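You operate a simulated robot arm through the tools that you are given. There is no shell and no other tool. Be economical: measure what you need, move in short steps, check, and stop when the job is done.

You are at the controls of a simulated robot arm. One attempt, no reset.

JOB
Send the brown and the white parcel to their lanes.
Fine: read each, put it in the tote at the lane shown and press DONE, the brown one first; the reader ends on the shallow grey tray; the purple parcel stays unread. Drop, pinch and damage nothing, leave nothing switched on.

Only the result counts: the job must be done as asked and must still hold three seconds after the hand-in. Knocking over, shifting, dropping, spilling or breaking anything else fails it.

ROBOT AND FRAMES
A 6-joint arm with a two-finger parallel gripper, fixed in place. Base frame: the origin is at the foot of the arm, x ahead of it, y to its left, z up; the work surface is at about z = 0.86. Readings come in m, rad, newtons and seconds.
With the tool pointing down near the work surface it reaches from about 0.24 to 0.64 m from the base axis. Its first joint turns from -1.152 to 1.152 rad. Payload 2.7 kg.
The tool frame sits at the grasp point between the pads (the TCP): z along the fingers, y along the line on which they close. The tips reach 0.023 m beyond it. The gripper opens to 0.094 m. The fingers are 0.038 m wide and 0.01 m thick; the gripper's body (0.054 by 0.096 m) begins 0.039 m behind the TCP.
Orientation is that of the tool frame in the base frame, as [roll, pitch, yaw] about the fixed x, y, z axes, in that order (R = Rz(yaw) Ry(pitch) Rx(roll)). With the fingers straight down and closing along the base's y, the tool's x points along the base's -x, its y along +y and its z along -z.

CONTROLS
- The arm moves only by the tool arm_command. Its argument "targets" is text: rows parted by semicolons, each of 7 numbers parted by spaces: the shift along the tool's x, y, z in units of 30 mm (1.0 is 30 mm), then the turn, a rotation vector about the tool's x, y, z in units of 8 degrees (1.0 is 8 degrees), then the opening, from 0 (shut) to 1 (fully open). In form: tx ty tz ax ay az jaw; .... A call has 1 to 20 rows; each row shifts and turns the commanded pose from where the row before left it, along the tool's axes as they then stand. A call with a number of a shift or a turn outside -1 to 1 is refused whole. A row lasts 0.2 s, in which the tool goes at most 0.05 m and 0.15 rad; a call with a longer step from one row to the next is refused whole, and so is a gripper value outside its range. A pose out of reach is approached as far as the arm can. The call stops where the force on the tool passes 40 N (or 10 N more than at its start, if that is more) or the arm is blocked; 0.2 s more then pass. Each finger travels about 0.045 m/s and halts on what it meets, pressing with about 31 N; the grip force reading is that of the motor and also rises with nothing between the fingers. The clock runs only during rows and for 0.2 s after the last one: add rows that do not move to give the fingers time. The reply holds the time, the measured pose of the TCP, the force on the tool along the base axes, the opening and the grip force, in the units named above and with some noise, with the torque about the TCP (base axes, N m) and any sound that the robot's microphone picked up.
- Cameras (640 x 400 px; columns grow to the right, rows downward): "scene" is fixed at [0.0935, -0.4536, 1.4033]; the picture's right is [0.55, -0.84, 0.00], its down [-0.49, -0.32, -0.81] and it looks along [0.68, 0.45, -0.58] (base axes); focal length 263 px, centre (320, 200). "wrist" rides on the gripper at [0.086, 0.016, -0.074] in the tool frame; the picture's right is [-0.18, 0.98, 0.00], its down [-0.58, -0.11, -0.81] and it looks along [-0.79, -0.15, 0.59] (tool axes); focal length 243 px, centre (320, 200). There is no depth. A picture from a camera that has moved, and an enlarged one, comes with that camera's place and axes in the base frame and with its lens.
- capture(camera): a new picture of that camera. No time passes.
- close_up(camera, box): a new picture of the part [left, top, right, bottom] of that camera's present view, enlarged. No time passes.
- close_job(): hands the job in; it is judged then, once.

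Go step by step. Nothing tells you positions but the pictures and the camera data: compare them with the known pose of the tool, close in by small moves and look again before you grip or let go. The budget is 120 turns and 76 pictures, counting those below and the enlarged ones. Unless the task says otherwise, let go and move clear before handing in, and close with one line.

The tools are called after "Request:" by a JSON object that holds its "op" and its "data". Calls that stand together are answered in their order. arm_command: Moves the arm, as the interface text tells. Its arguments: {"type":"object","properties":{"targets":{"type":"string"}},"required":["targets"]} The other tools are called the same way: capture (camera) takes a picture; close_up (camera, box) takes an enlarged picture of a part of a camera's view; close_job () hands the job in.

At the start:

```text
time_s: 0.0
tool_pos: [0.4187, 0.063, 1.2438]
tcp_rot: [-3.141, 0.0, 3.141]
wrist_force: [0.3, -0.7, 0.5]
ft_torque: [0.0, 0.02, -0.02]
gripper_width: 0.0939
gripper_force: 0.0
```

scene: 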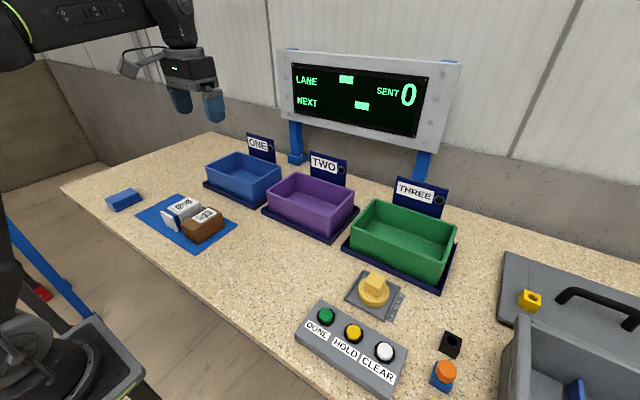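
wrist: 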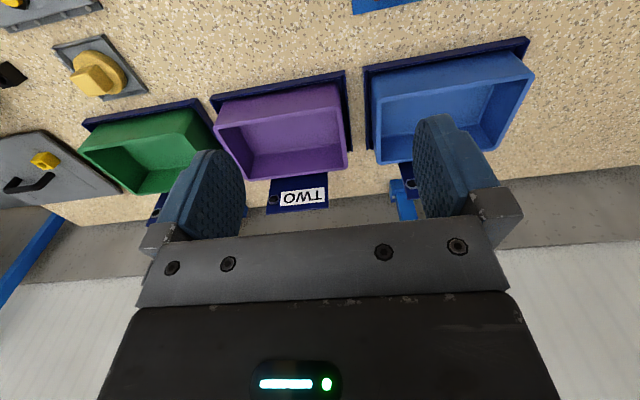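

I see three totes (blue ONE, purple TWO, green THREE), parcels on a blue mat, a display, a button panel and a yellow knob-like thing that may be the reader. I'll look closer at each before moving.

Request:
{"op": "close_up", "data": {"camera": "scene", "box": [90, 170, 250, 270]}}

Request:
{"op": "close_up", "data": {"camera": "scene", "box": [290, 260, 470, 400]}}

Request:
{"op": "close_up", "data": {"camera": "scene", "box": [270, 40, 470, 165]}}

Request:
{"op": "close_up", "data": {"camera": "scene", "box": [420, 240, 640, 400]}}

```text
4.00 times, centred on (170, 220) of scene
camera zoom: at [0.0935, -0.4536, 1.4033], right [0.55, -0.84, 0.0], down [-0.49, -0.32, -0.81], along [0.68, 0.45, -0.58], focal length 1052 px, centre (920, 120)
```

zoom: 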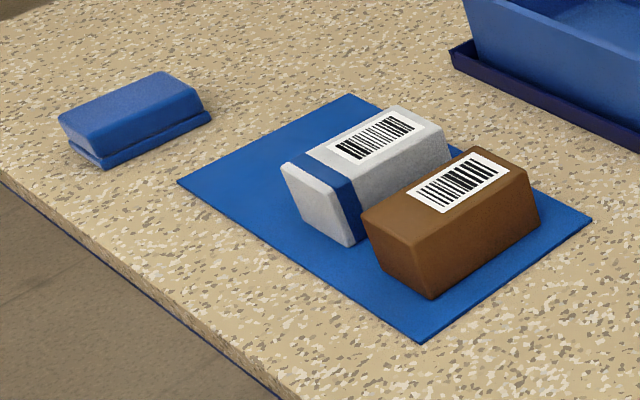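

```text
2.86 times, centred on (380, 330) of scene
camera zoom: at [0.0935, -0.4536, 1.4033], right [0.55, -0.84, 0.0], down [-0.49, -0.32, -0.81], along [0.68, 0.45, -0.58], focal length 751 px, centre (149, -171)
```

zoom: 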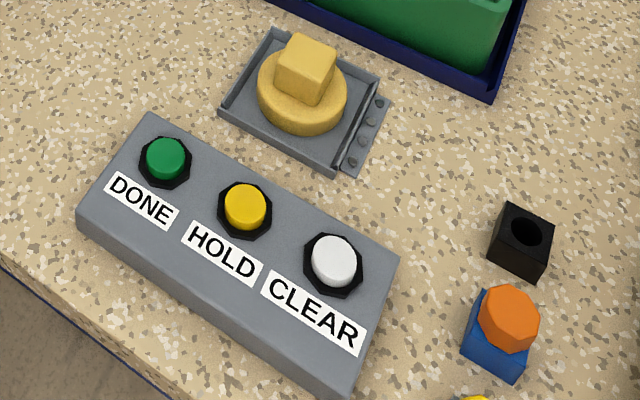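

```text
3.20 times, centred on (370, 102) of scene
camera zoom: at [0.0935, -0.4536, 1.4033], right [0.55, -0.84, 0.0], down [-0.49, -0.32, -0.81], along [0.68, 0.45, -0.58], focal length 841 px, centre (160, 512)
```

zoom: 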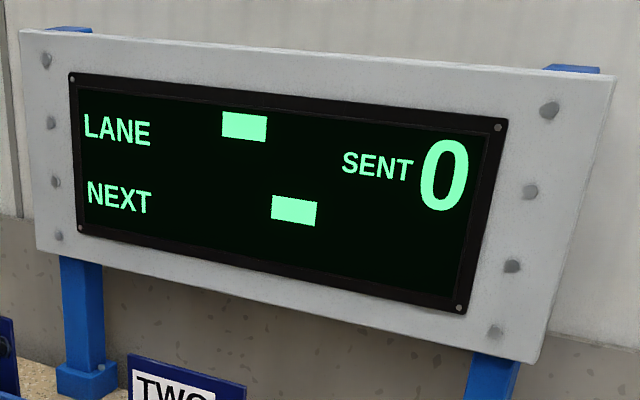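

```text
2.50 times, centred on (530, 320) of scene
camera zoom: at [0.0935, -0.4536, 1.4033], right [0.55, -0.84, 0.0], down [-0.49, -0.32, -0.81], along [0.68, 0.45, -0.58], focal length 657 px, centre (-205, -100)
```

zoom: 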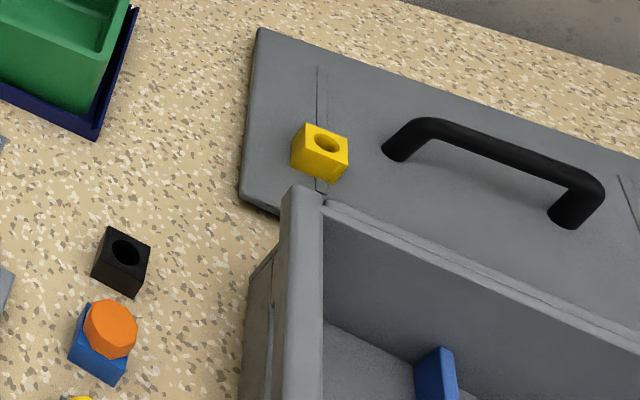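

The yellow puck with a square grip on a shallow grey tray is probably the reader, and the purple parcel is not yet visible. I'll swing the arm to the right at height and look with the wrist camera.

Request:
{"op": "arm_command", "data": {"targets": "0.3 -0.95 0 0 0 0 1;0.3 -0.95 0 0 0 0 1;0.3 -0.95 0 0 0 0 1;0.3 -0.95 0 0 0 0 1;0.3 -0.95 0 0 0 0 1;0.3 -0.95 0 0 0 0 1;0.3 -0.95 0 0 0 0 1;0.3 -0.95 0 0 0 0 1;0.3 -0.95 0 0 0 0 1;0.3 -0.95 0 0 0 0 1;0 0 0 0 0 1 1;0 0 0 0 0 1 1;0 0 0 0 0 1 1;0 0 0 0 0 1 1;0 0 0 0 0 1 1"}}

Request:
{"op": "capture", "data": {"camera": "wrist"}}

Request:
{"op": "capture", "data": {"camera": "scene"}}

```text
time_s: 3.2
tool_pos: [0.3288, -0.2211, 1.2435]
tcp_rot: [3.141, 0.002, 2.442]
wrist_force: [0.0, -0.5, 0.2]
ft_torque: [-0.01, 0.04, 0.02]
gripper_width: 0.0939
gripper_force: 0.0
```

```text
69 pictures are left
camera wrist: at [0.2735, -0.1539, 1.3171], right [0.77, 0.63, 0.0], down [0.37, -0.46, 0.81], along [0.51, -0.62, -0.59], focal length 243 px, centre (320, 200)
```

wrist: 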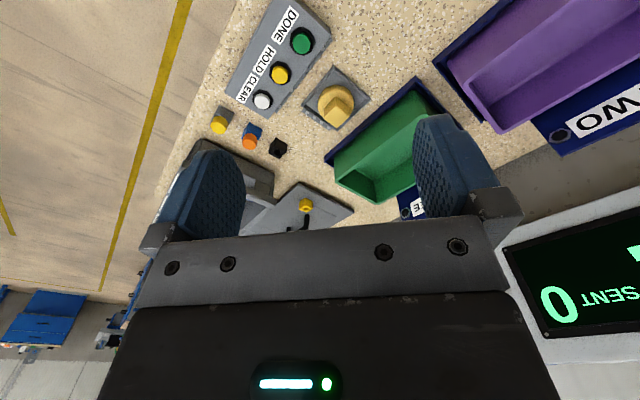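

```text
68 pictures are left
```

scene: 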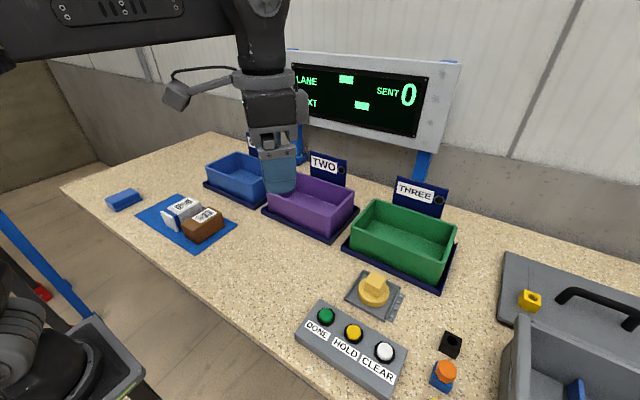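

The parcels, panel, tray and totes agree with my estimates; the purple parcel is still unseen. I'll go further right with the camera tilted down.

Request:
{"op": "arm_command", "data": {"targets": "-0.64 -0.76 0 0 0 0 1;-0.64 -0.76 0 0 0 0 1;-0.64 -0.76 0 0 0 0 1;-0.64 -0.76 0 0 0 0 1;0 0 0 0 1 0 1;0 0 0 0 1 0 1;0 0 0 0 1 0 1;0 0 0 0 1 0 1"}}

Request:
{"op": "capture", "data": {"camera": "wrist"}}

```text
time_s: 5.0
tool_pos: [0.2848, -0.3004, 1.1601]
tcp_rot: [-3.141, -0.557, 2.446]
wrist_force: [-0.3, 0.8, -0.3]
ft_torque: [-0.04, -0.01, 0.01]
gripper_width: 0.0939
gripper_force: 0.0
out of reach, approached as far as the arm can: row 6, 7, 8
```

```text
67 pictures are left
camera wrist: at [0.2694, -0.2672, 1.2677], right [0.75, 0.65, -0.1], down [0.64, -0.67, 0.38], along [0.18, -0.34, -0.92], focal length 243 px, centre (320, 200)
```

wrist: 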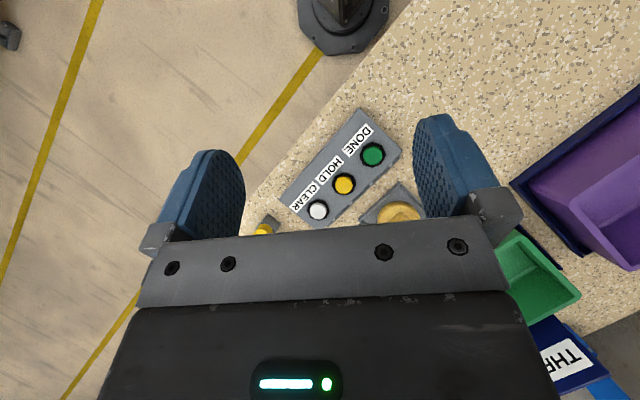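

No purple parcel here; nothing in this region but the panel. I'll untilt, square the tool up and approach above the yellow puck for a look.

Request:
{"op": "arm_command", "data": {"targets": "0 0 0 0 -1 0 1;0 0 0 0 -1 0 1;0 0 0 0 -1 0 1;0 0 0 0 -1 0 1;0 0 0 0 0 -1 1;0 0 0 0 0 -1 1;0 0 0 0 0 -1 1;0 0 0 0 0 -1 1;0 0 0 0 0 -1 1"}}

```text
time_s: 7.0
tool_pos: [0.2858, -0.3017, 1.1587]
tcp_rot: [3.142, 0.0, -3.138]
wrist_force: [0.1, -0.2, 0.4]
ft_torque: [0.0, -0.01, 0.0]
gripper_width: 0.0937
gripper_force: 0.0
```

The tool is square again at (0.286, -0.302, 1.159). Next I move near the puck and look.

Request:
{"op": "arm_command", "data": {"targets": "-0.9 -0.34 0.66 0 0 0 1;-0.9 -0.34 0.66 0 0 0 1;-0.9 -0.34 0.66 0 0 0 1;-0.9 -0.34 0.66 0 0 0 1;-0.9 -0.34 0.66 0 0 0 1"}}

Request:
{"op": "capture", "data": {"camera": "wrist"}}

```text
time_s: 8.2
tool_pos: [0.4188, -0.3498, 1.059]
tcp_rot: [3.141, 0.001, -3.14]
wrist_force: [-0.5, 0.0, -0.2]
ft_torque: [-0.01, -0.02, 0.0]
gripper_width: 0.0939
gripper_force: 0.1
```

```text
66 pictures are left
camera wrist: at [0.3331, -0.334, 1.1327], right [0.18, 0.98, 0.0], down [0.58, -0.11, 0.81], along [0.79, -0.15, -0.59], focal length 243 px, centre (320, 200)
```

wrist: 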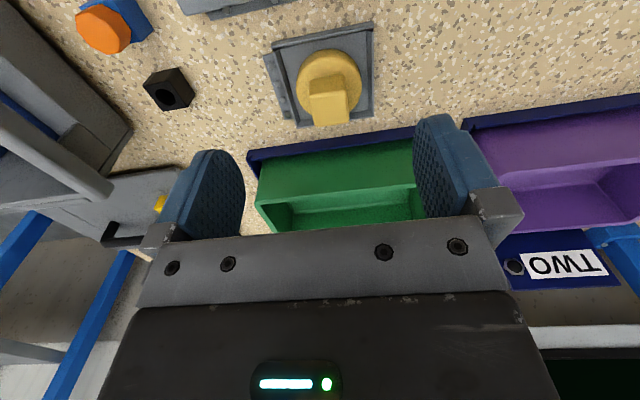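

Request:
{"op": "close_up", "data": {"camera": "wrist", "box": [250, 10, 410, 130]}}

Request:
{"op": "close_up", "data": {"camera": "wrist", "box": [240, 110, 640, 240]}}

```text
3.33 times, centred on (330, 70) of wrist
camera zoom: at [0.3331, -0.334, 1.1327], right [0.18, 0.98, 0.0], down [0.58, -0.11, 0.81], along [0.79, -0.15, -0.59], focal length 809 px, centre (287, 633)
```

zoom: 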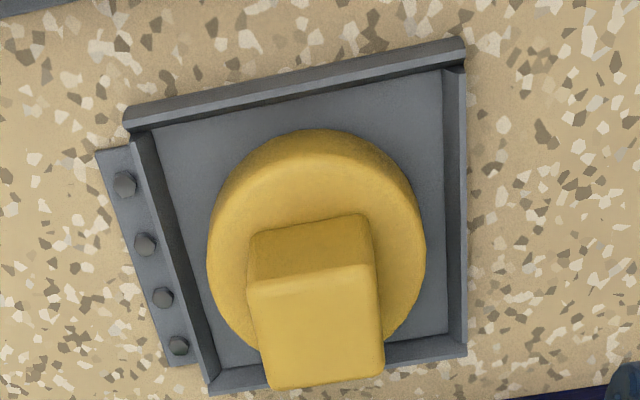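

```text
1.60 times, centred on (440, 175) of wrist
camera zoom: at [0.3331, -0.334, 1.1327], right [0.18, 0.98, 0.0], down [0.58, -0.11, 0.81], along [0.79, -0.15, -0.59], focal length 388 px, centre (128, 240)
```

zoom: 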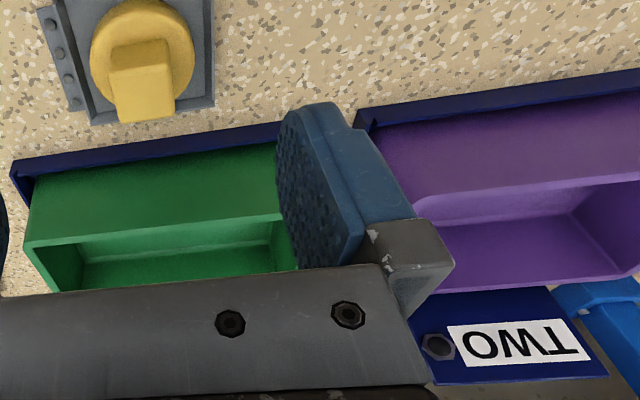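

The yellow puck with its square grip lies loosely in the tray and looks like the reader, but I want to rule out the blue object on the left and others. I'll take tight close-ups.

Request:
{"op": "close_up", "data": {"camera": "scene", "box": [100, 180, 148, 210]}}

Request:
{"op": "close_up", "data": {"camera": "scene", "box": [420, 320, 484, 400]}}

Request:
{"op": "close_up", "data": {"camera": "scene", "box": [500, 300, 640, 400]}}

```text
13.33 times, centred on (124, 195) of scene
camera zoom: at [0.0935, -0.4536, 1.4033], right [0.55, -0.84, 0.0], down [-0.49, -0.32, -0.81], along [0.68, 0.45, -0.58], focal length 3506 px, centre (2933, 267)
```

zoom: 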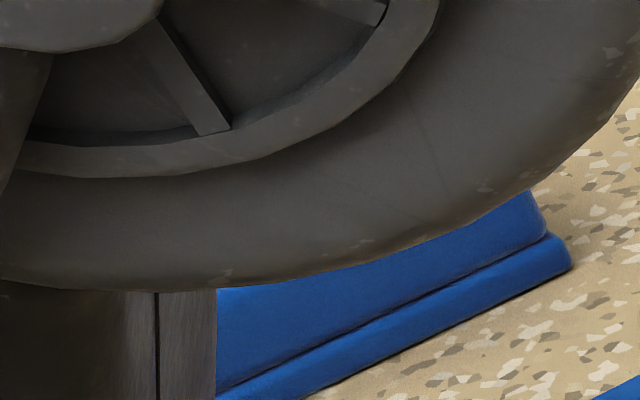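

```text
5.00 times, centred on (452, 360) of scene
camera zoom: at [0.0935, -0.4536, 1.4033], right [0.55, -0.84, 0.0], down [-0.49, -0.32, -0.81], along [0.68, 0.45, -0.58], focal length 1315 px, centre (-340, -600)
```

zoom: 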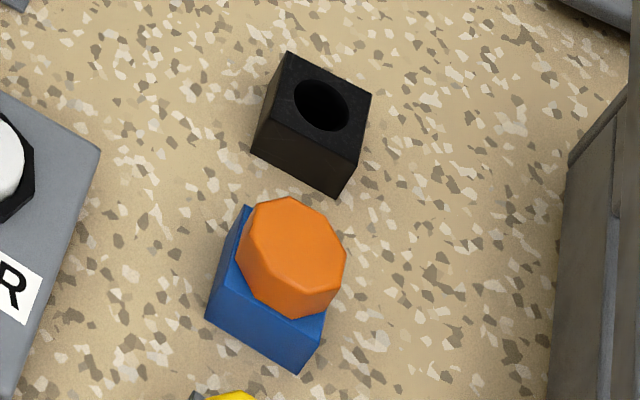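

```text
4.00 times, centred on (570, 350) of scene
camera zoom: at [0.0935, -0.4536, 1.4033], right [0.55, -0.84, 0.0], down [-0.49, -0.32, -0.81], along [0.68, 0.45, -0.58], focal length 1052 px, centre (-680, -400)
```

zoom: 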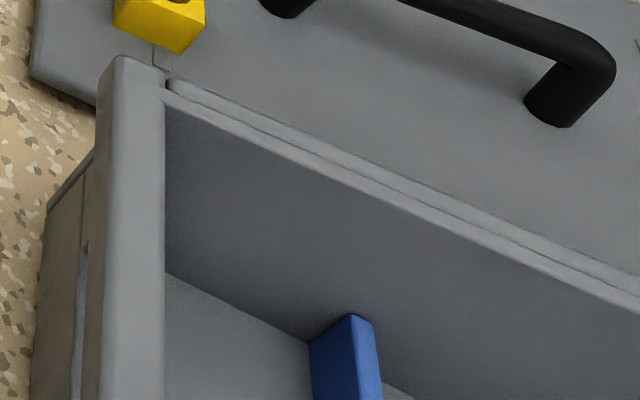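

The handle is a ~38 mm block centred near (0.476, -0.352), top at about z=0.915, aligned with the tray. I'll move above it and check.

Request:
{"op": "arm_command", "data": {"targets": "-0.95 -0.03 0.55 0 0 0 1;-0.95 -0.03 0.55 0 0 0 1;0 0 0.95 0 0 0 1;0 0 0.95 0 0 0 1"}}

Request:
{"op": "capture", "data": {"camera": "wrist"}}

Request:
{"op": "close_up", "data": {"camera": "scene", "box": [310, 210, 470, 310]}}

```text
time_s: 9.2
tool_pos: [0.4775, -0.3503, 0.9711]
tcp_rot: [3.141, 0.0, 3.141]
wrist_force: [-0.9, 0.5, 0.6]
ft_torque: [0.02, 0.02, 0.0]
gripper_width: 0.094
gripper_force: 0.0
```

```text
60 pictures are left
camera wrist: at [0.3916, -0.3351, 1.0442], right [0.18, 0.98, 0.0], down [0.58, -0.11, 0.81], along [0.79, -0.15, -0.59], focal length 243 px, centre (320, 200)
```

wrist: 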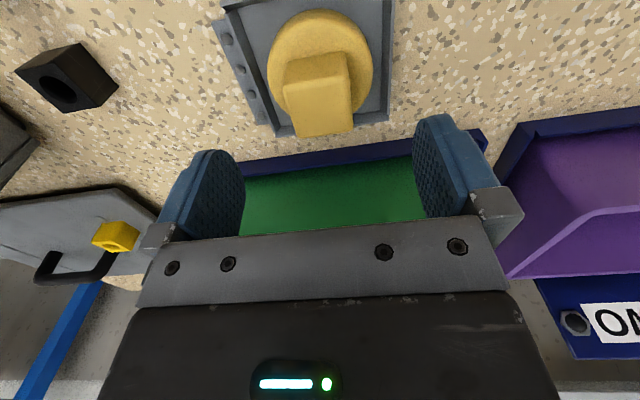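

```text
4.00 times, centred on (390, 260) of scene
camera zoom: at [0.0935, -0.4536, 1.4033], right [0.55, -0.84, 0.0], down [-0.49, -0.32, -0.81], along [0.68, 0.45, -0.58], focal length 1052 px, centre (40, -40)
```

zoom: 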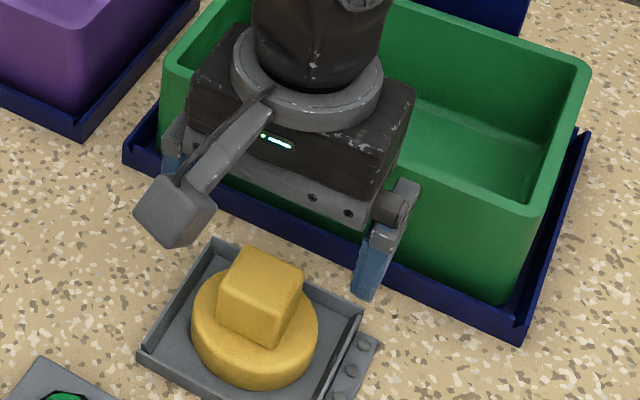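

The handle is centred under the TCP within a couple of mm. I'll descend to z≈0.914 (tips just above the puck disc) and close.

Request:
{"op": "arm_command", "data": {"targets": "0.05 0 0.7 0 0 0 1;0 0 0.7 0 0 0 1;0 0 0.5 0 0 0 1;0 0 0 0 0 0 1;0 0 0 0 0 0 1"}}

Request:
{"op": "close_up", "data": {"camera": "scene", "box": [310, 230, 430, 320]}}

Request:
{"op": "capture", "data": {"camera": "wrist"}}

```text
time_s: 10.4
tool_pos: [0.4748, -0.3509, 0.9139]
tcp_rot: [3.141, 0.002, -3.141]
wrist_force: [0.4, 0.4, 0.0]
ft_torque: [-0.02, 0.01, 0.0]
gripper_width: 0.0939
gripper_force: 0.1
```

```text
4.44 times, centred on (370, 275) of scene
camera zoom: at [0.0935, -0.4536, 1.4033], right [0.55, -0.84, 0.0], down [-0.49, -0.32, -0.81], along [0.68, 0.45, -0.58], focal length 1168 px, centre (98, -133)
```

zoom: 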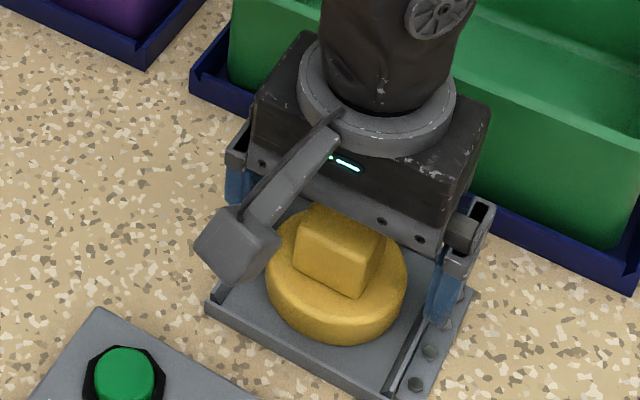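

```text
57 pictures are left
camera wrist: at [0.3889, -0.3365, 0.9872], right [0.18, 0.98, 0.0], down [0.58, -0.11, 0.81], along [0.79, -0.15, -0.59], focal length 243 px, centre (320, 200)
```

wrist: 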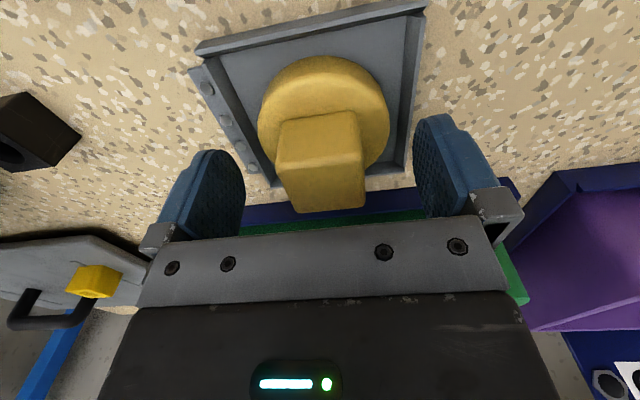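

The handle sits between the pads. I close gently and allow time.

Request:
{"op": "arm_command", "data": {"targets": "0 0 0 0 0 0 0.6;0 0 0 0 0 0 0.4;0 0 0 0 0 0 0.3;0 0 0 0 0 0 0.3;0 0 0 0 0 0 0.3;0 0 0 0 0 0 0.3;0 0 0 0 0 0 0.3"}}

Request:
{"op": "close_up", "data": {"camera": "scene", "box": [310, 230, 430, 320]}}

```text
time_s: 12.0
tool_pos: [0.4755, -0.351, 0.9141]
tcp_rot: [3.141, 0.0, 3.141]
wrist_force: [0.1, 0.1, 0.3]
ft_torque: [0.02, 0.06, -0.01]
gripper_width: 0.0378
gripper_force: 30.7
```

```text
4.44 times, centred on (370, 275) of scene
camera zoom: at [0.0935, -0.4536, 1.4033], right [0.55, -0.84, 0.0], down [-0.49, -0.32, -0.81], along [0.68, 0.45, -0.58], focal length 1168 px, centre (98, -133)
```

zoom: 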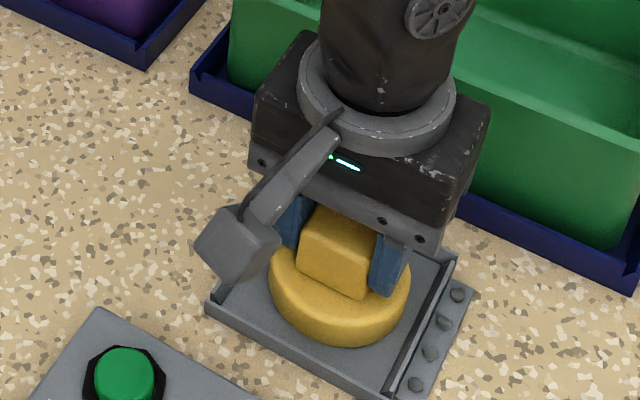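

Gripped at 37.8 mm. Lift straight up and verify it comes along.

Request:
{"op": "arm_command", "data": {"targets": "0 0 -0.3 0 0 0 0.3;0 0 -0.7 0 0 0 0.3;0 0 -1 0 0 0 0.3;0 0 -1 0 0 0 0.3;0 0 -1 0 0 0 0.3"}}

Request:
{"op": "capture", "data": {"camera": "scene"}}

```text
time_s: 13.2
tool_pos: [0.4751, -0.3526, 1.0344]
tcp_rot: [3.14, 0.0, -3.141]
wrist_force: [-0.1, 0.6, 0.0]
ft_torque: [0.01, -0.01, 0.03]
gripper_width: 0.0281
gripper_force: 0.1
```

```text
55 pictures are left
```

scene: 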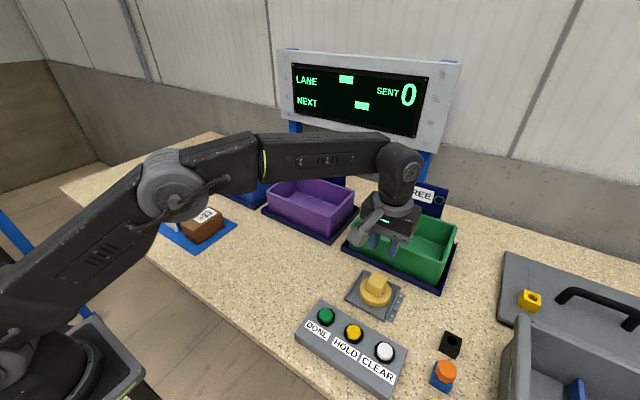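

The fingers slipped off the handle without lifting it, so it's held or fixed. I'll look closely at it before trying anything else.

Request:
{"op": "close_up", "data": {"camera": "scene", "box": [340, 260, 412, 325]}}

Request:
{"op": "capture", "data": {"camera": "wrist"}}

Request:
{"op": "close_up", "data": {"camera": "scene", "box": [280, 50, 450, 140]}}

```text
6.15 times, centred on (376, 292) of scene
camera zoom: at [0.0935, -0.4536, 1.4033], right [0.55, -0.84, 0.0], down [-0.49, -0.32, -0.81], along [0.68, 0.45, -0.58], focal length 1618 px, centre (-25, -369)
```

zoom: 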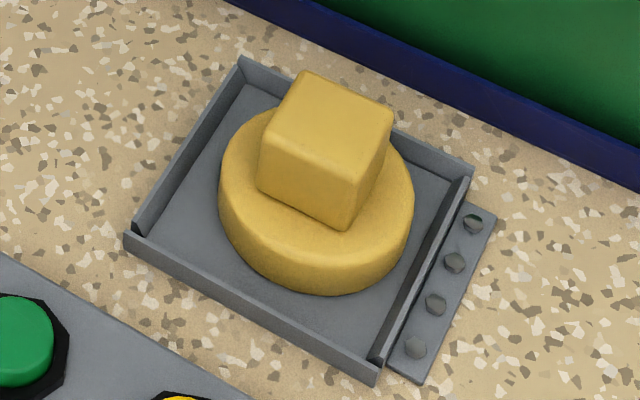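

```text
53 pictures are left
camera wrist: at [0.3891, -0.3377, 1.1076], right [0.18, 0.98, 0.0], down [0.58, -0.11, 0.81], along [0.79, -0.15, -0.59], focal length 243 px, centre (320, 200)
```

wrist: 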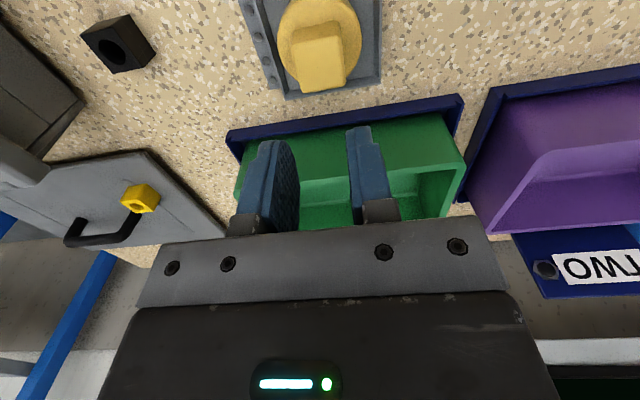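

```text
3.76 times, centred on (365, 95) of scene
camera zoom: at [0.0935, -0.4536, 1.4033], right [0.55, -0.84, 0.0], down [-0.49, -0.32, -0.81], along [0.68, 0.45, -0.58], focal length 990 px, centre (151, 595)
```

zoom: 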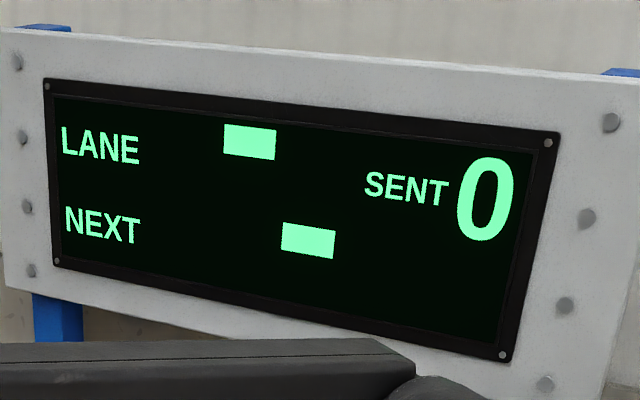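

The puck stayed in place but turned slightly to align with my fingers, so it isn't rigidly fixed. I'll regrip it and lift in tiny steps while watching the force.

Request:
{"op": "arm_command", "data": {"targets": "0 0 0 0 0 0 0.9;0 0 0 0 0 0 0.9;0 0 0 0 0 0 0.9;0 0 0 0 0 0 0.9;0 0.05 1 0 0 0 0.9;0 0 1 0 0 0 0.9;0 0 1 0 0 0 0.9;0 0 0.7 0 0 0 0.9;0 0 0.3 0 0 0 0.9;0 0 0.06 0 0 0 0.9;0 0 0 0 0 0 0;0 0 0 0 0 0 0;0 0 0 0 0 0 0;0 0 0 0 0 0 0;0 0 0 0 0 0 0;0 0 0 0 0 0 0"}}

Request:
{"op": "arm_command", "data": {"targets": "0 0 -0.05 0 0 0 0;0 0 -0.05 0 0 0 0"}}

```text
time_s: 16.6
tool_pos: [0.475, -0.3525, 0.9114]
tcp_rot: [-3.141, -0.001, -3.141]
wrist_force: [0.3, 0.7, 0.4]
ft_torque: [-0.03, -0.02, 0.0]
gripper_width: 0.0378
gripper_force: 30.8
```

```text
time_s: 17.2
tool_pos: [0.4728, -0.3521, 0.9133]
tcp_rot: [3.14, 0.0, 3.141]
wrist_force: [0.2, 0.3, -0.6]
ft_torque: [0.01, -0.01, -0.02]
gripper_width: 0.0378
gripper_force: 30.8
```

Request:
{"op": "arm_command", "data": {"targets": "0 0 -0.1 0 0 0 0;0 0 -0.1 0 0 0 0;0 0 -0.1 0 0 0 0"}}

Request:
{"op": "close_up", "data": {"camera": "scene", "box": [340, 260, 412, 325]}}

```text
time_s: 18.0
tool_pos: [0.4746, -0.3518, 0.9235]
tcp_rot: [3.141, 0.0, 3.141]
wrist_force: [-0.2, 0.0, -1.1]
ft_torque: [0.02, 0.02, -0.02]
gripper_width: 0.0374
gripper_force: 31.1
```

```text
6.15 times, centred on (376, 292) of scene
camera zoom: at [0.0935, -0.4536, 1.4033], right [0.55, -0.84, 0.0], down [-0.49, -0.32, -0.81], along [0.68, 0.45, -0.58], focal length 1618 px, centre (-25, -369)
```

zoom: 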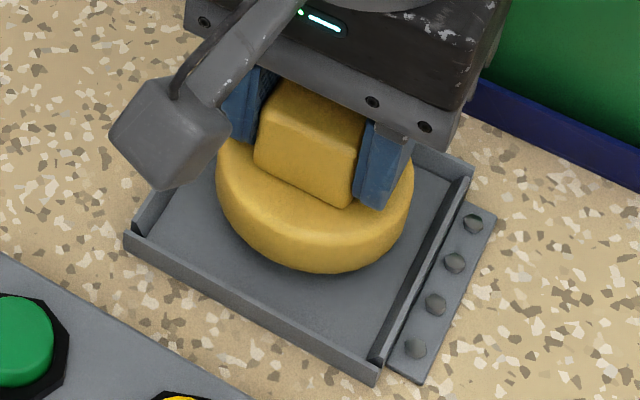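

The reader is lifting this time. I'll continue slowly and check whether it slips.

Request:
{"op": "arm_command", "data": {"targets": "0 0 0 0 0 0 0;0 0 0 0 0 0 0;0 0 -0.1 0 0 0 0;0 0 -0.15 0 0 0 0;0 0 -0.15 0 0 0 0;0 0 -0.15 0 0 0 0;0 0 -0.15 0 0 0 0;0 0 0 0 0 0 0"}}

Request:
{"op": "close_up", "data": {"camera": "scene", "box": [340, 250, 412, 315]}}

```text
time_s: 19.8
tool_pos: [0.4747, -0.3516, 0.9431]
tcp_rot: [-3.141, -0.001, -3.141]
wrist_force: [0.2, -0.1, -1.6]
ft_torque: [0.01, -0.01, 0.03]
gripper_width: 0.0376
gripper_force: 31.0
```

```text
6.15 times, centred on (376, 282) of scene
camera zoom: at [0.0935, -0.4536, 1.4033], right [0.55, -0.84, 0.0], down [-0.49, -0.32, -0.81], along [0.68, 0.45, -0.58], focal length 1618 px, centre (-25, -308)
```

zoom: 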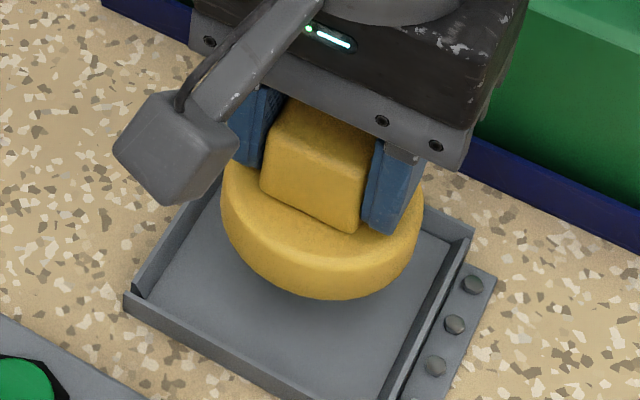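

The reader is held securely with slow motion. I raise it to about z=1.04 and carry it gently toward the brown parcel, whose barcode I place at about (0.416, 0.169, top z 0.91).

Request:
{"op": "arm_command", "data": {"targets": "0 0 -0.3 0 0 0 0;0 0 -0.5 0 0 0 0;0 0 -0.5 0 0 0 0;0 0 -0.5 0 0 0 0;0 0 -0.5 0 0 0 0;0 0 -0.5 0 0 0 0;0 0 -0.3 0 0 0 0;0.03 0.25 0 0 0 0 0;0.05 0.45 0 0 0 0 0;0.07 0.6 0 0 0 0 0;0.07 0.6 0 0 0 0 0;0.07 0.6 0 0 0 0 0;0.07 0.6 0 0 0 0 0;0.07 0.6 0 0 0 0 0;0.07 0.6 0 0 0 0 0;0.07 0.6 0 0 0 0 0;0.07 0.6 0 0 0 0 0;0.07 0.6 0 0 0 0 0;0.07 0.6 0 0 0 0 0;0.04 0.35 0 0 0 0 0"}}

Request:
{"op": "capture", "data": {"camera": "scene"}}

```text
time_s: 24.0
tool_pos: [0.4516, -0.1416, 1.0374]
tcp_rot: [-3.141, 0.001, -3.141]
wrist_force: [-0.9, 0.0, -1.7]
ft_torque: [-0.02, -0.01, 0.02]
gripper_width: 0.0376
gripper_force: 30.8
```

```text
49 pictures are left
```

scene: 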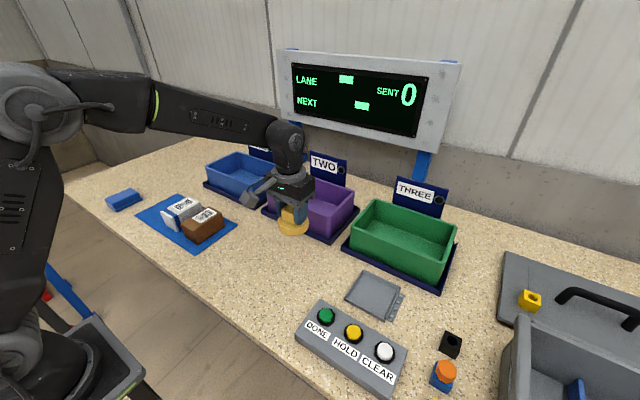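

Carrying well; display unchanged. Continue to over the brown barcode.

Request:
{"op": "arm_command", "data": {"targets": "0.06 0.3 0 0 0 0 0;0.06 0.5 0 0 0 0 0;0.066 0.6 0 0 0 0 0;0.066 0.6 0 0 0 0 0;0.066 0.6 0 0 0 0 0;0.066 0.6 0 0 0 0 0;0.066 0.6 0 0 0 0 0;0.066 0.6 0 0 0 0 0;0.066 0.6 0 0 0 0 0;0.066 0.6 0 0 0 0 0;0.066 0.6 0 0 0 0 0;0.066 0.6 0 0 0 0 0;0.066 0.6 0 0 0 0 0;0.066 0.6 0 0 0 0 0;0.066 0.6 0 0 0 0 0;0.066 0.6 0 0 0 0 0;0.066 0.6 0 0 0 0 0;0.066 0.45 0 0 0 0 0"}}

Request:
{"op": "capture", "data": {"camera": "scene"}}

```text
time_s: 27.8
tool_pos: [0.4143, 0.1678, 1.0372]
tcp_rot: [3.141, 0.0, -3.14]
wrist_force: [-0.4, 0.4, -1.4]
ft_torque: [0.03, 0.01, 0.02]
gripper_width: 0.0377
gripper_force: 31.2
```

```text
48 pictures are left
```

scene: 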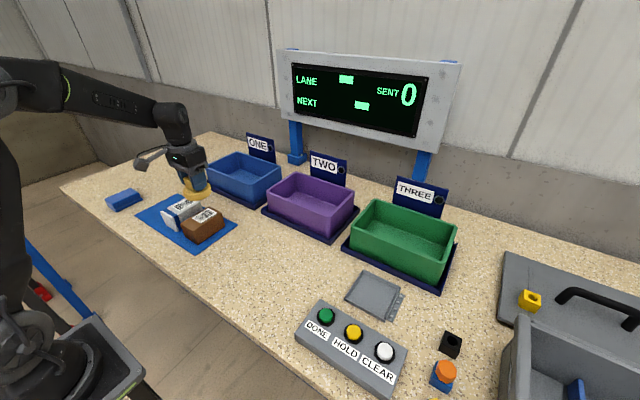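

I'm above the brown label with the display still blank. I'll lower in small steps and watch for a reading.

Request:
{"op": "arm_command", "data": {"targets": "0 0 0.3 0 0 0 0;0 0 0.4 0 0 0 0;0 0 0.4 0 0 0 0;0 0 0.2 0 0 0 0;0 0 0 0 0 0 0;0 0 0 0 0 0 0"}}

Request:
{"op": "capture", "data": {"camera": "scene"}}

Request:
{"op": "close_up", "data": {"camera": "scene", "box": [150, 150, 246, 250]}}

```text
time_s: 29.2
tool_pos: [0.4161, 0.1662, 0.9986]
tcp_rot: [3.141, -0.001, -3.141]
wrist_force: [0.4, -0.5, -0.3]
ft_torque: [-0.01, 0.01, 0.02]
gripper_width: 0.0377
gripper_force: 31.3
```

```text
47 pictures are left
```

scene: 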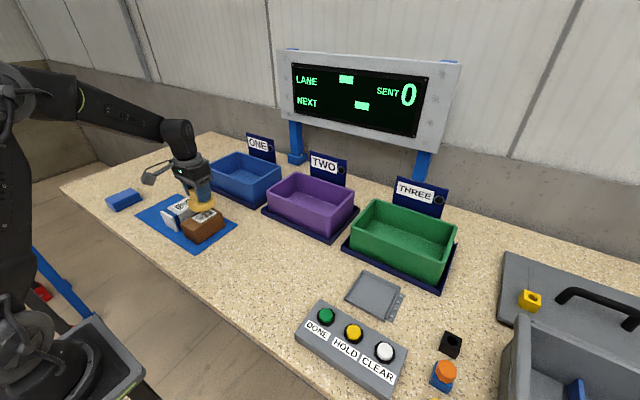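

```text
4.00 times, centred on (198, 200) of scene
camera zoom: at [0.0935, -0.4536, 1.4033], right [0.55, -0.84, 0.0], down [-0.49, -0.32, -0.81], along [0.68, 0.45, -0.58], focal length 1052 px, centre (808, 200)
```

zoom: 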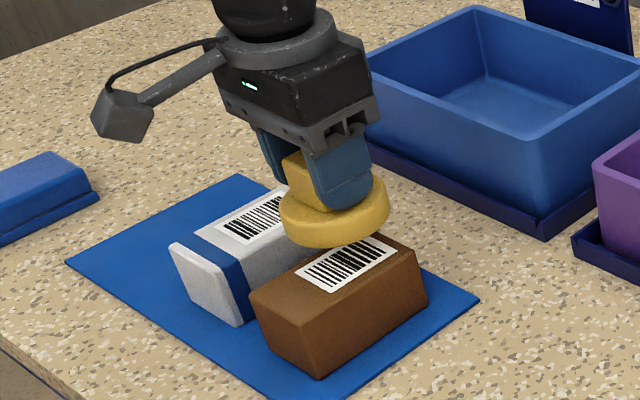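

Not read yet; the reader's face is ~4 cm above the label. I'll continue lower in small steps, listening for a beep.

Request:
{"op": "arm_command", "data": {"targets": "0 0.05 0.25 0 0 0 0;0 0.05 0.25 0 0 0 0;0 0 0 0 0 0 0;0 0 0 0 0 0 0;0 0 0 0 0 0 0"}}

Request:
{"op": "capture", "data": {"camera": "scene"}}

```text
time_s: 30.4
tool_pos: [0.4153, 0.1712, 0.9839]
tcp_rot: [3.141, 0.001, -3.141]
wrist_force: [-0.4, 0.1, -0.2]
ft_torque: [-0.01, -0.02, -0.03]
gripper_width: 0.0378
gripper_force: 31.6
```

```text
45 pictures are left
```

scene: 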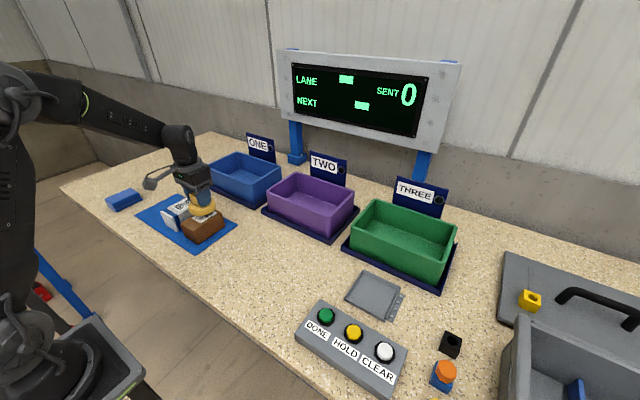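

Request:
{"op": "close_up", "data": {"camera": "scene", "box": [170, 160, 238, 250]}}

Request:
{"op": "close_up", "data": {"camera": "wrist", "box": [160, 0, 520, 240]}}

```text
4.44 times, centred on (204, 205) of scene
camera zoom: at [0.0935, -0.4536, 1.4033], right [0.55, -0.84, 0.0], down [-0.49, -0.32, -0.81], along [0.68, 0.45, -0.58], focal length 1168 px, centre (836, 178)
```

zoom: 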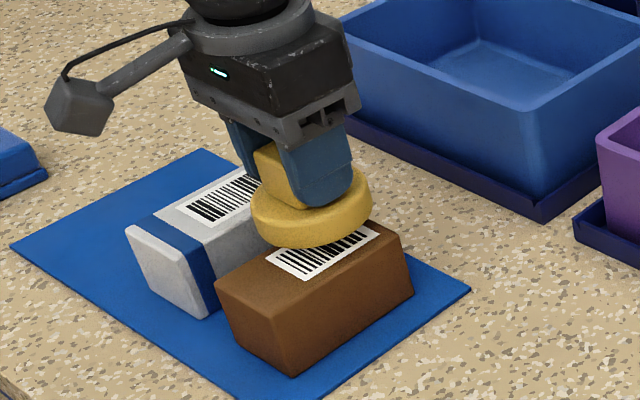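

```text
1.67 times, centred on (340, 120) of wrist
camera zoom: at [0.3296, 0.1851, 1.0572], right [0.18, 0.98, 0.0], down [0.58, -0.11, 0.81], along [0.79, -0.15, -0.59], focal length 404 px, centre (287, 333)
```

zoom: 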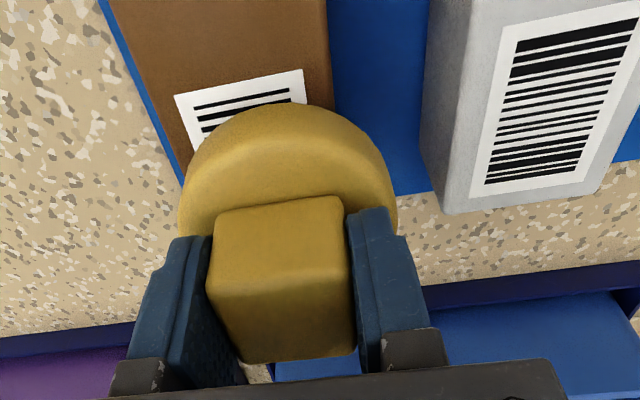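

Still no read; the reader may need to be nearly touching. Lowering further.

Request:
{"op": "arm_command", "data": {"targets": "0 -0.1 0.2 0 0 0 0;0 0 0.2 0 0 0 0;0 0 0.1 0 0 0 0;0 0 0 0 0 0 0;0 0 0 0 0 0 0;0 0 0 0 0 0 0"}}

Request:
{"op": "close_up", "data": {"camera": "scene", "box": [160, 50, 460, 250]}}

```text
time_s: 31.8
tool_pos: [0.4143, 0.166, 0.9693]
tcp_rot: [3.141, 0.0, -3.141]
wrist_force: [0.1, 0.2, -1.1]
ft_torque: [0.0, -0.01, -0.02]
gripper_width: 0.0376
gripper_force: 30.5
```

```text
2.00 times, centred on (310, 150) of scene
camera zoom: at [0.0935, -0.4536, 1.4033], right [0.55, -0.84, 0.0], down [-0.49, -0.32, -0.81], along [0.68, 0.45, -0.58], focal length 526 px, centre (340, 300)
```

zoom: 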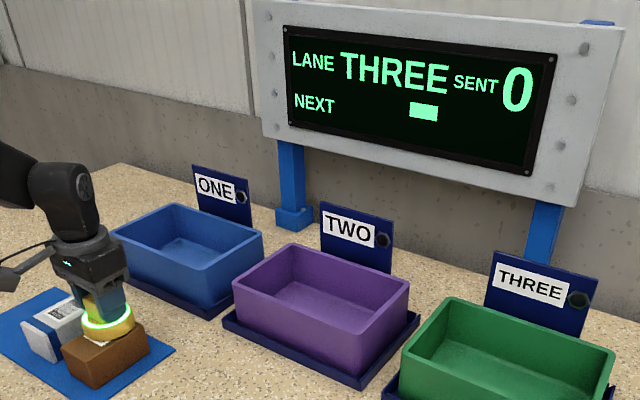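

Read: the display shows LANE THREE and the reader's ring glows. I'll lift away gently and carry the reader back towards the tray.

Request:
{"op": "arm_command", "data": {"targets": "0 0 -0.2 0 0 0 0;0 0 -0.4 0 0 0 0;0 0 -0.5 0 0 0 0;0 0 -0.5 0 0 0 0;0 0 -0.5 0 0 0 0;0 0 -0.3 0 0 0 0;-0.07 -0.3 0 0 0 0 0;-0.07 -0.5 0 0 0 0 0;-0.07 -0.6 0 0 0 0 0;-0.07 -0.6 0 0 0 0 0;-0.07 -0.6 0 0 0 0 0;-0.07 -0.6 0 0 0 0 0;-0.07 -0.6 0 0 0 0 0;-0.07 -0.6 0 0 0 0 0;-0.07 -0.6 0 0 0 0 0;-0.07 -0.6 0 0 0 0 0;-0.07 -0.6 0 0 0 0 0;-0.07 -0.6 0 0 0 0 0;-0.07 -0.6 0 0 0 0 0;-0.07 -0.4 0 0 0 0 0"}}

Request:
{"op": "capture", "data": {"camera": "scene"}}

```text
time_s: 36.0
tool_pos: [0.4432, -0.0678, 1.0405]
tcp_rot: [-3.141, 0.0, -3.14]
wrist_force: [-0.6, 1.3, -0.9]
ft_torque: [0.02, -0.01, 0.0]
gripper_width: 0.0376
gripper_force: 31.2
```

```text
41 pictures are left
```

scene: 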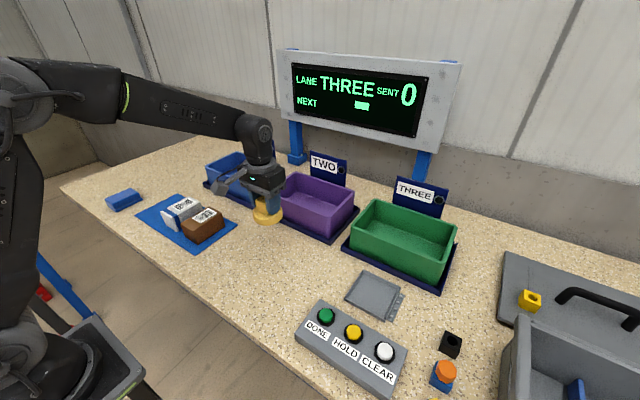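

The ring is off after lifting away and the lane stays shown. Continuing to the tray.

Request:
{"op": "arm_command", "data": {"targets": "-0.062 -0.3 0 0 0 0 0;-0.062 -0.5 0 0 0 0 0;-0.062 -0.6 0 0 0 0 0;-0.062 -0.6 0 0 0 0 0;-0.062 -0.6 0 0 0 0 0;-0.062 -0.6 0 0 0 0 0;-0.062 -0.6 0 0 0 0 0;-0.062 -0.6 0 0 0 0 0;-0.062 -0.6 0 0 0 0 0;-0.062 -0.6 0 0 0 0 0;-0.062 -0.6 0 0 0 0 0;-0.062 -0.6 0 0 0 0 0;-0.062 -0.6 0 0 0 0 0;-0.062 -0.6 0 0 0 0 0;-0.062 -0.6 0 0 0 0 0;-0.062 -0.6 0 0 0 0 0;-0.062 -0.25 0 0 0 0 0"}}

```text
time_s: 39.6
tool_pos: [0.4763, -0.3513, 1.0419]
tcp_rot: [-3.141, -0.001, 3.141]
wrist_force: [-0.2, -0.3, -2.3]
ft_torque: [-0.02, -0.01, 0.0]
gripper_width: 0.0378
gripper_force: 31.1
```

Over the tray. Lower to just above it and check.

Request:
{"op": "arm_command", "data": {"targets": "0 0 0.3 0 0 0 0;0 0 0.5 0 0 0 0;0 0 0.6 0 0 0 0;0 0 0.6 0 0 0 0;0 0 0.6 0 0 0 0;0 0 0.6 0 0 0 0;0 0 0.4 0 0 0 0;0 0 0.3 0 0 0 0;0 0 0.15 0 0 0 0;0 0 0 0 0 0 0"}}

Request:
{"op": "close_up", "data": {"camera": "scene", "box": [340, 260, 412, 325]}}

```text
time_s: 41.8
tool_pos: [0.4764, -0.3503, 0.9181]
tcp_rot: [3.141, 0.0, 3.141]
wrist_force: [-0.2, 0.2, -1.1]
ft_torque: [0.03, -0.04, 0.02]
gripper_width: 0.0374
gripper_force: 30.6
```

```text
6.15 times, centred on (376, 292) of scene
camera zoom: at [0.0935, -0.4536, 1.4033], right [0.55, -0.84, 0.0], down [-0.49, -0.32, -0.81], along [0.68, 0.45, -0.58], focal length 1618 px, centre (-25, -369)
```

zoom: 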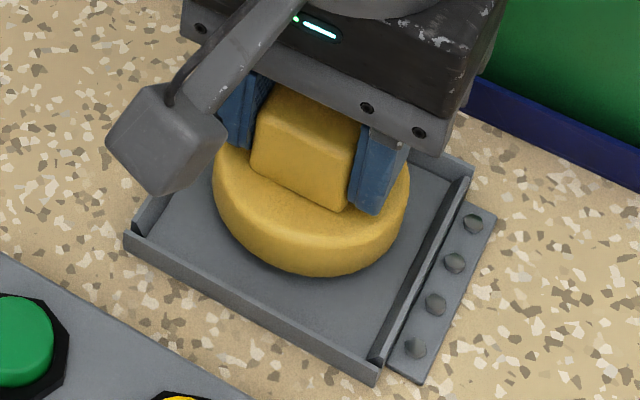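

A few mm above the tray floor still. I'll lower in 1.5 mm steps until it seats.

Request:
{"op": "arm_command", "data": {"targets": "0 0 0.05 0 0 0 0;0 0 0.05 0 0 0 0;0 0 0.05 0 0 0 0;0 0 0.05 0 0 0 0;0 0 0 0 0 0 0"}}

Request:
{"op": "close_up", "data": {"camera": "scene", "box": [340, 260, 412, 325]}}

```text
time_s: 43.0
tool_pos: [0.4765, -0.3488, 0.9122]
tcp_rot: [3.141, -0.002, -3.14]
wrist_force: [0.3, -0.9, -1.3]
ft_torque: [0.02, -0.03, 0.03]
gripper_width: 0.0377
gripper_force: 31.6
```

```text
6.15 times, centred on (376, 292) of scene
camera zoom: at [0.0935, -0.4536, 1.4033], right [0.55, -0.84, 0.0], down [-0.49, -0.32, -0.81], along [0.68, 0.45, -0.58], focal length 1618 px, centre (-25, -369)
```

zoom: 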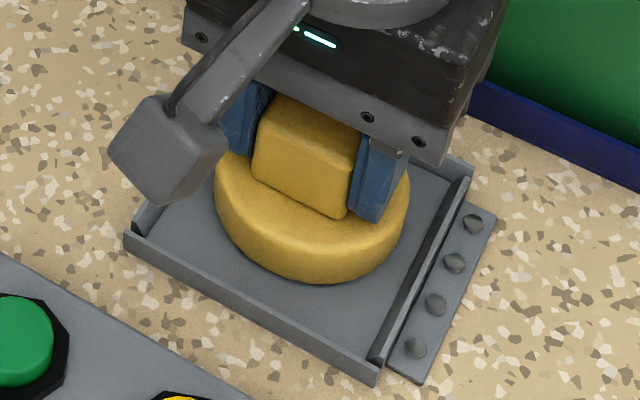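

Request:
{"op": "arm_command", "data": {"targets": "0 0 0.04 0 0 0 0;0 0 0.04 0 0 0 0;0 0 0 0 0 0 0"}}

Request:
{"op": "arm_command", "data": {"targets": "0 0 0.03 0 0 0 0;0 0 0.03 0 0 0 0;0 0 0 0 0 0 0"}}

Request:
{"op": "close_up", "data": {"camera": "scene", "box": [340, 260, 412, 325]}}

```text
time_s: 43.8
tool_pos: [0.4766, -0.3513, 0.9122]
tcp_rot: [-3.141, 0.001, 3.14]
wrist_force: [-1.8, 0.5, 4.6]
ft_torque: [0.08, 0.1, 0.03]
gripper_width: 0.0376
gripper_force: 30.3
```

```text
time_s: 44.6
tool_pos: [0.4769, -0.3505, 0.9115]
tcp_rot: [3.141, 0.003, -3.141]
wrist_force: [-4.7, 3.2, 16.6]
ft_torque: [0.17, 0.32, 0.0]
gripper_width: 0.0376
gripper_force: 31.3
```

```text
6.15 times, centred on (376, 292) of scene
camera zoom: at [0.0931, -0.4533, 1.4034], right [0.55, -0.84, 0.0], down [-0.48, -0.32, -0.81], along [0.68, 0.45, -0.58], focal length 1618 px, centre (-25, -369)
```

zoom: 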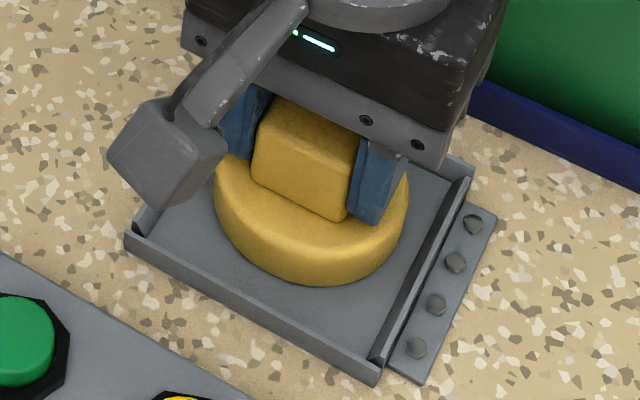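

Contact force shows it's seated. I relax the pressure, release and rise.

Request:
{"op": "arm_command", "data": {"targets": "0 0 -0.05 0 0 0 0;0 0 0 0 0 0 0.5;0 0 0 0 0 0 0.7;0 0 0 0 0 0 0.8;0 0 0 0 0 0 0.8;0 0 0 0 0 0 0.8;0 0 -0.5 0 0 0 0.8;0 0 -1 0 0 0 0.8;0 0 -1 0 0 0 0.8;0 0 -1 0 0 0 0.8;0 0 -1 0 0 0 0.8"}}

Request:
{"op": "close_up", "data": {"camera": "scene", "box": [340, 260, 412, 325]}}

```text
time_s: 47.0
tool_pos: [0.477, -0.3509, 1.0435]
tcp_rot: [3.141, 0.001, -3.141]
wrist_force: [-0.9, -0.2, 0.2]
ft_torque: [-0.02, 0.01, 0.02]
gripper_width: 0.0751
gripper_force: 0.0
```

```text
6.15 times, centred on (376, 292) of scene
camera zoom: at [0.0935, -0.4536, 1.4033], right [0.55, -0.84, 0.0], down [-0.49, -0.32, -0.81], along [0.68, 0.45, -0.58], focal length 1618 px, centre (-25, -369)
```

zoom: 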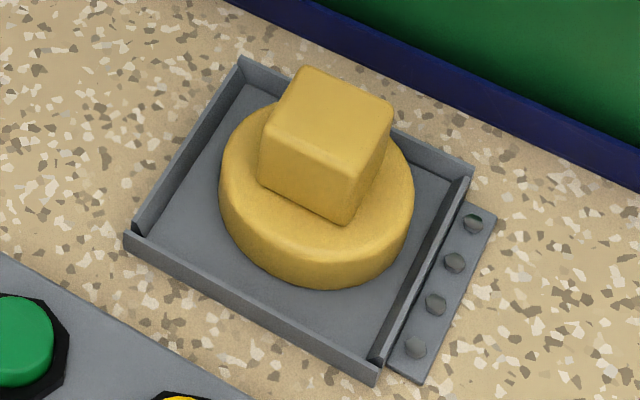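

The reader is back in the tray. Now to the brown parcel with empty jaws; I stop above it to look.

Request:
{"op": "arm_command", "data": {"targets": "0.18 0.955 0 0 0 0 0.85;0.18 0.955 0 0 0 0 0.85;0.18 0.955 0 0 0 0 0.85;0.18 0.955 0 0 0 0 0.85;0.18 0.955 0 0 0 0 0.85;0.18 0.955 0 0 0 0 0.85;0.18 0.955 0 0 0 0 0.85;0.18 0.955 0 0 0 0 0.85;0.18 0.955 0 0 0 0 0.85;0.18 0.955 0 0 0 0 0.85;0.18 0.955 0 0 0 0 0.85;0.18 0.955 0 0 0 0 0.85;0.18 0.955 0 0 0 0 0.85;0.18 0.955 0 0 0 0 0.85;0.18 0.955 0 0 0 0 0.85;0.18 0.955 0 0 0 0 0.85;0.18 0.955 0 0 0 0 0.85;0.18 0.955 0 0 0 0 0.85;0 0 0 0 0 0 0.85"}}

Request:
{"op": "close_up", "data": {"camera": "wrist", "box": [160, 0, 560, 250]}}

```text
time_s: 51.0
tool_pos: [0.3783, 0.163, 1.045]
tcp_rot: [3.141, 0.001, 3.141]
wrist_force: [0.1, 0.6, 0.3]
ft_torque: [0.0, 0.02, -0.01]
gripper_width: 0.0801
gripper_force: 0.0
```

```text
1.60 times, centred on (360, 125) of wrist
camera zoom: at [0.2927, 0.1778, 1.1177], right [0.18, 0.98, 0.0], down [0.58, -0.11, 0.81], along [0.79, -0.15, -0.59], focal length 388 px, centre (256, 320)
```

zoom: 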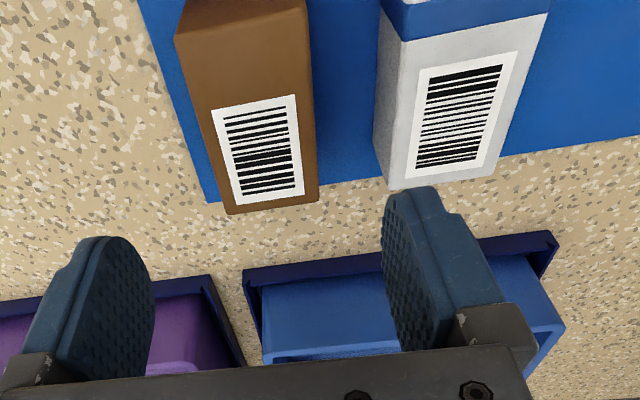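

Brown spans about x 0.353–0.450, y 0.130–0.188 and is nearly square to the base; white is ~40 mm beyond. I centre at (0.402, 0.160) and come down to check.

Request:
{"op": "arm_command", "data": {"targets": "-0.8 -0.1 0 0 0 0 0.9;0 0 1 0 0 0 0.9;0 0 1 0 0 0 0.9;0 0 0.7 0 0 0 0.9;0 0 0 0 0 0 0.9"}}

Request:
{"op": "capture", "data": {"camera": "wrist"}}

Request:
{"op": "close_up", "data": {"camera": "scene", "box": [170, 160, 238, 250]}}

```text
time_s: 52.2
tool_pos: [0.4031, 0.1604, 0.965]
tcp_rot: [-3.141, 0.0, -3.141]
wrist_force: [-0.4, 0.1, 0.2]
ft_torque: [0.01, 0.0, -0.01]
gripper_width: 0.0844
gripper_force: 0.1
```

```text
35 pictures are left
camera wrist: at [0.3168, 0.1761, 1.0379], right [0.18, 0.98, 0.0], down [0.58, -0.11, 0.81], along [0.79, -0.15, -0.59], focal length 243 px, centre (320, 200)
```

wrist: 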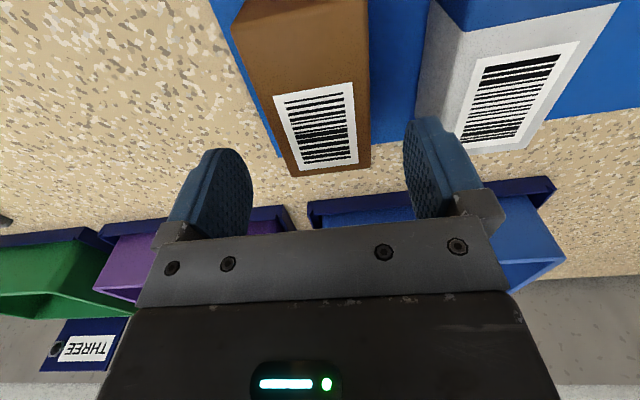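

```text
4.44 times, centred on (204, 205) of scene
camera zoom: at [0.0935, -0.4536, 1.4033], right [0.55, -0.84, 0.0], down [-0.49, -0.32, -0.81], along [0.68, 0.45, -0.58], focal length 1168 px, centre (836, 178)
```

zoom: 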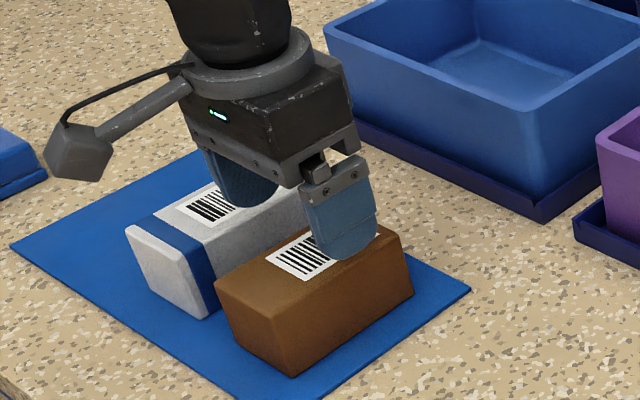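

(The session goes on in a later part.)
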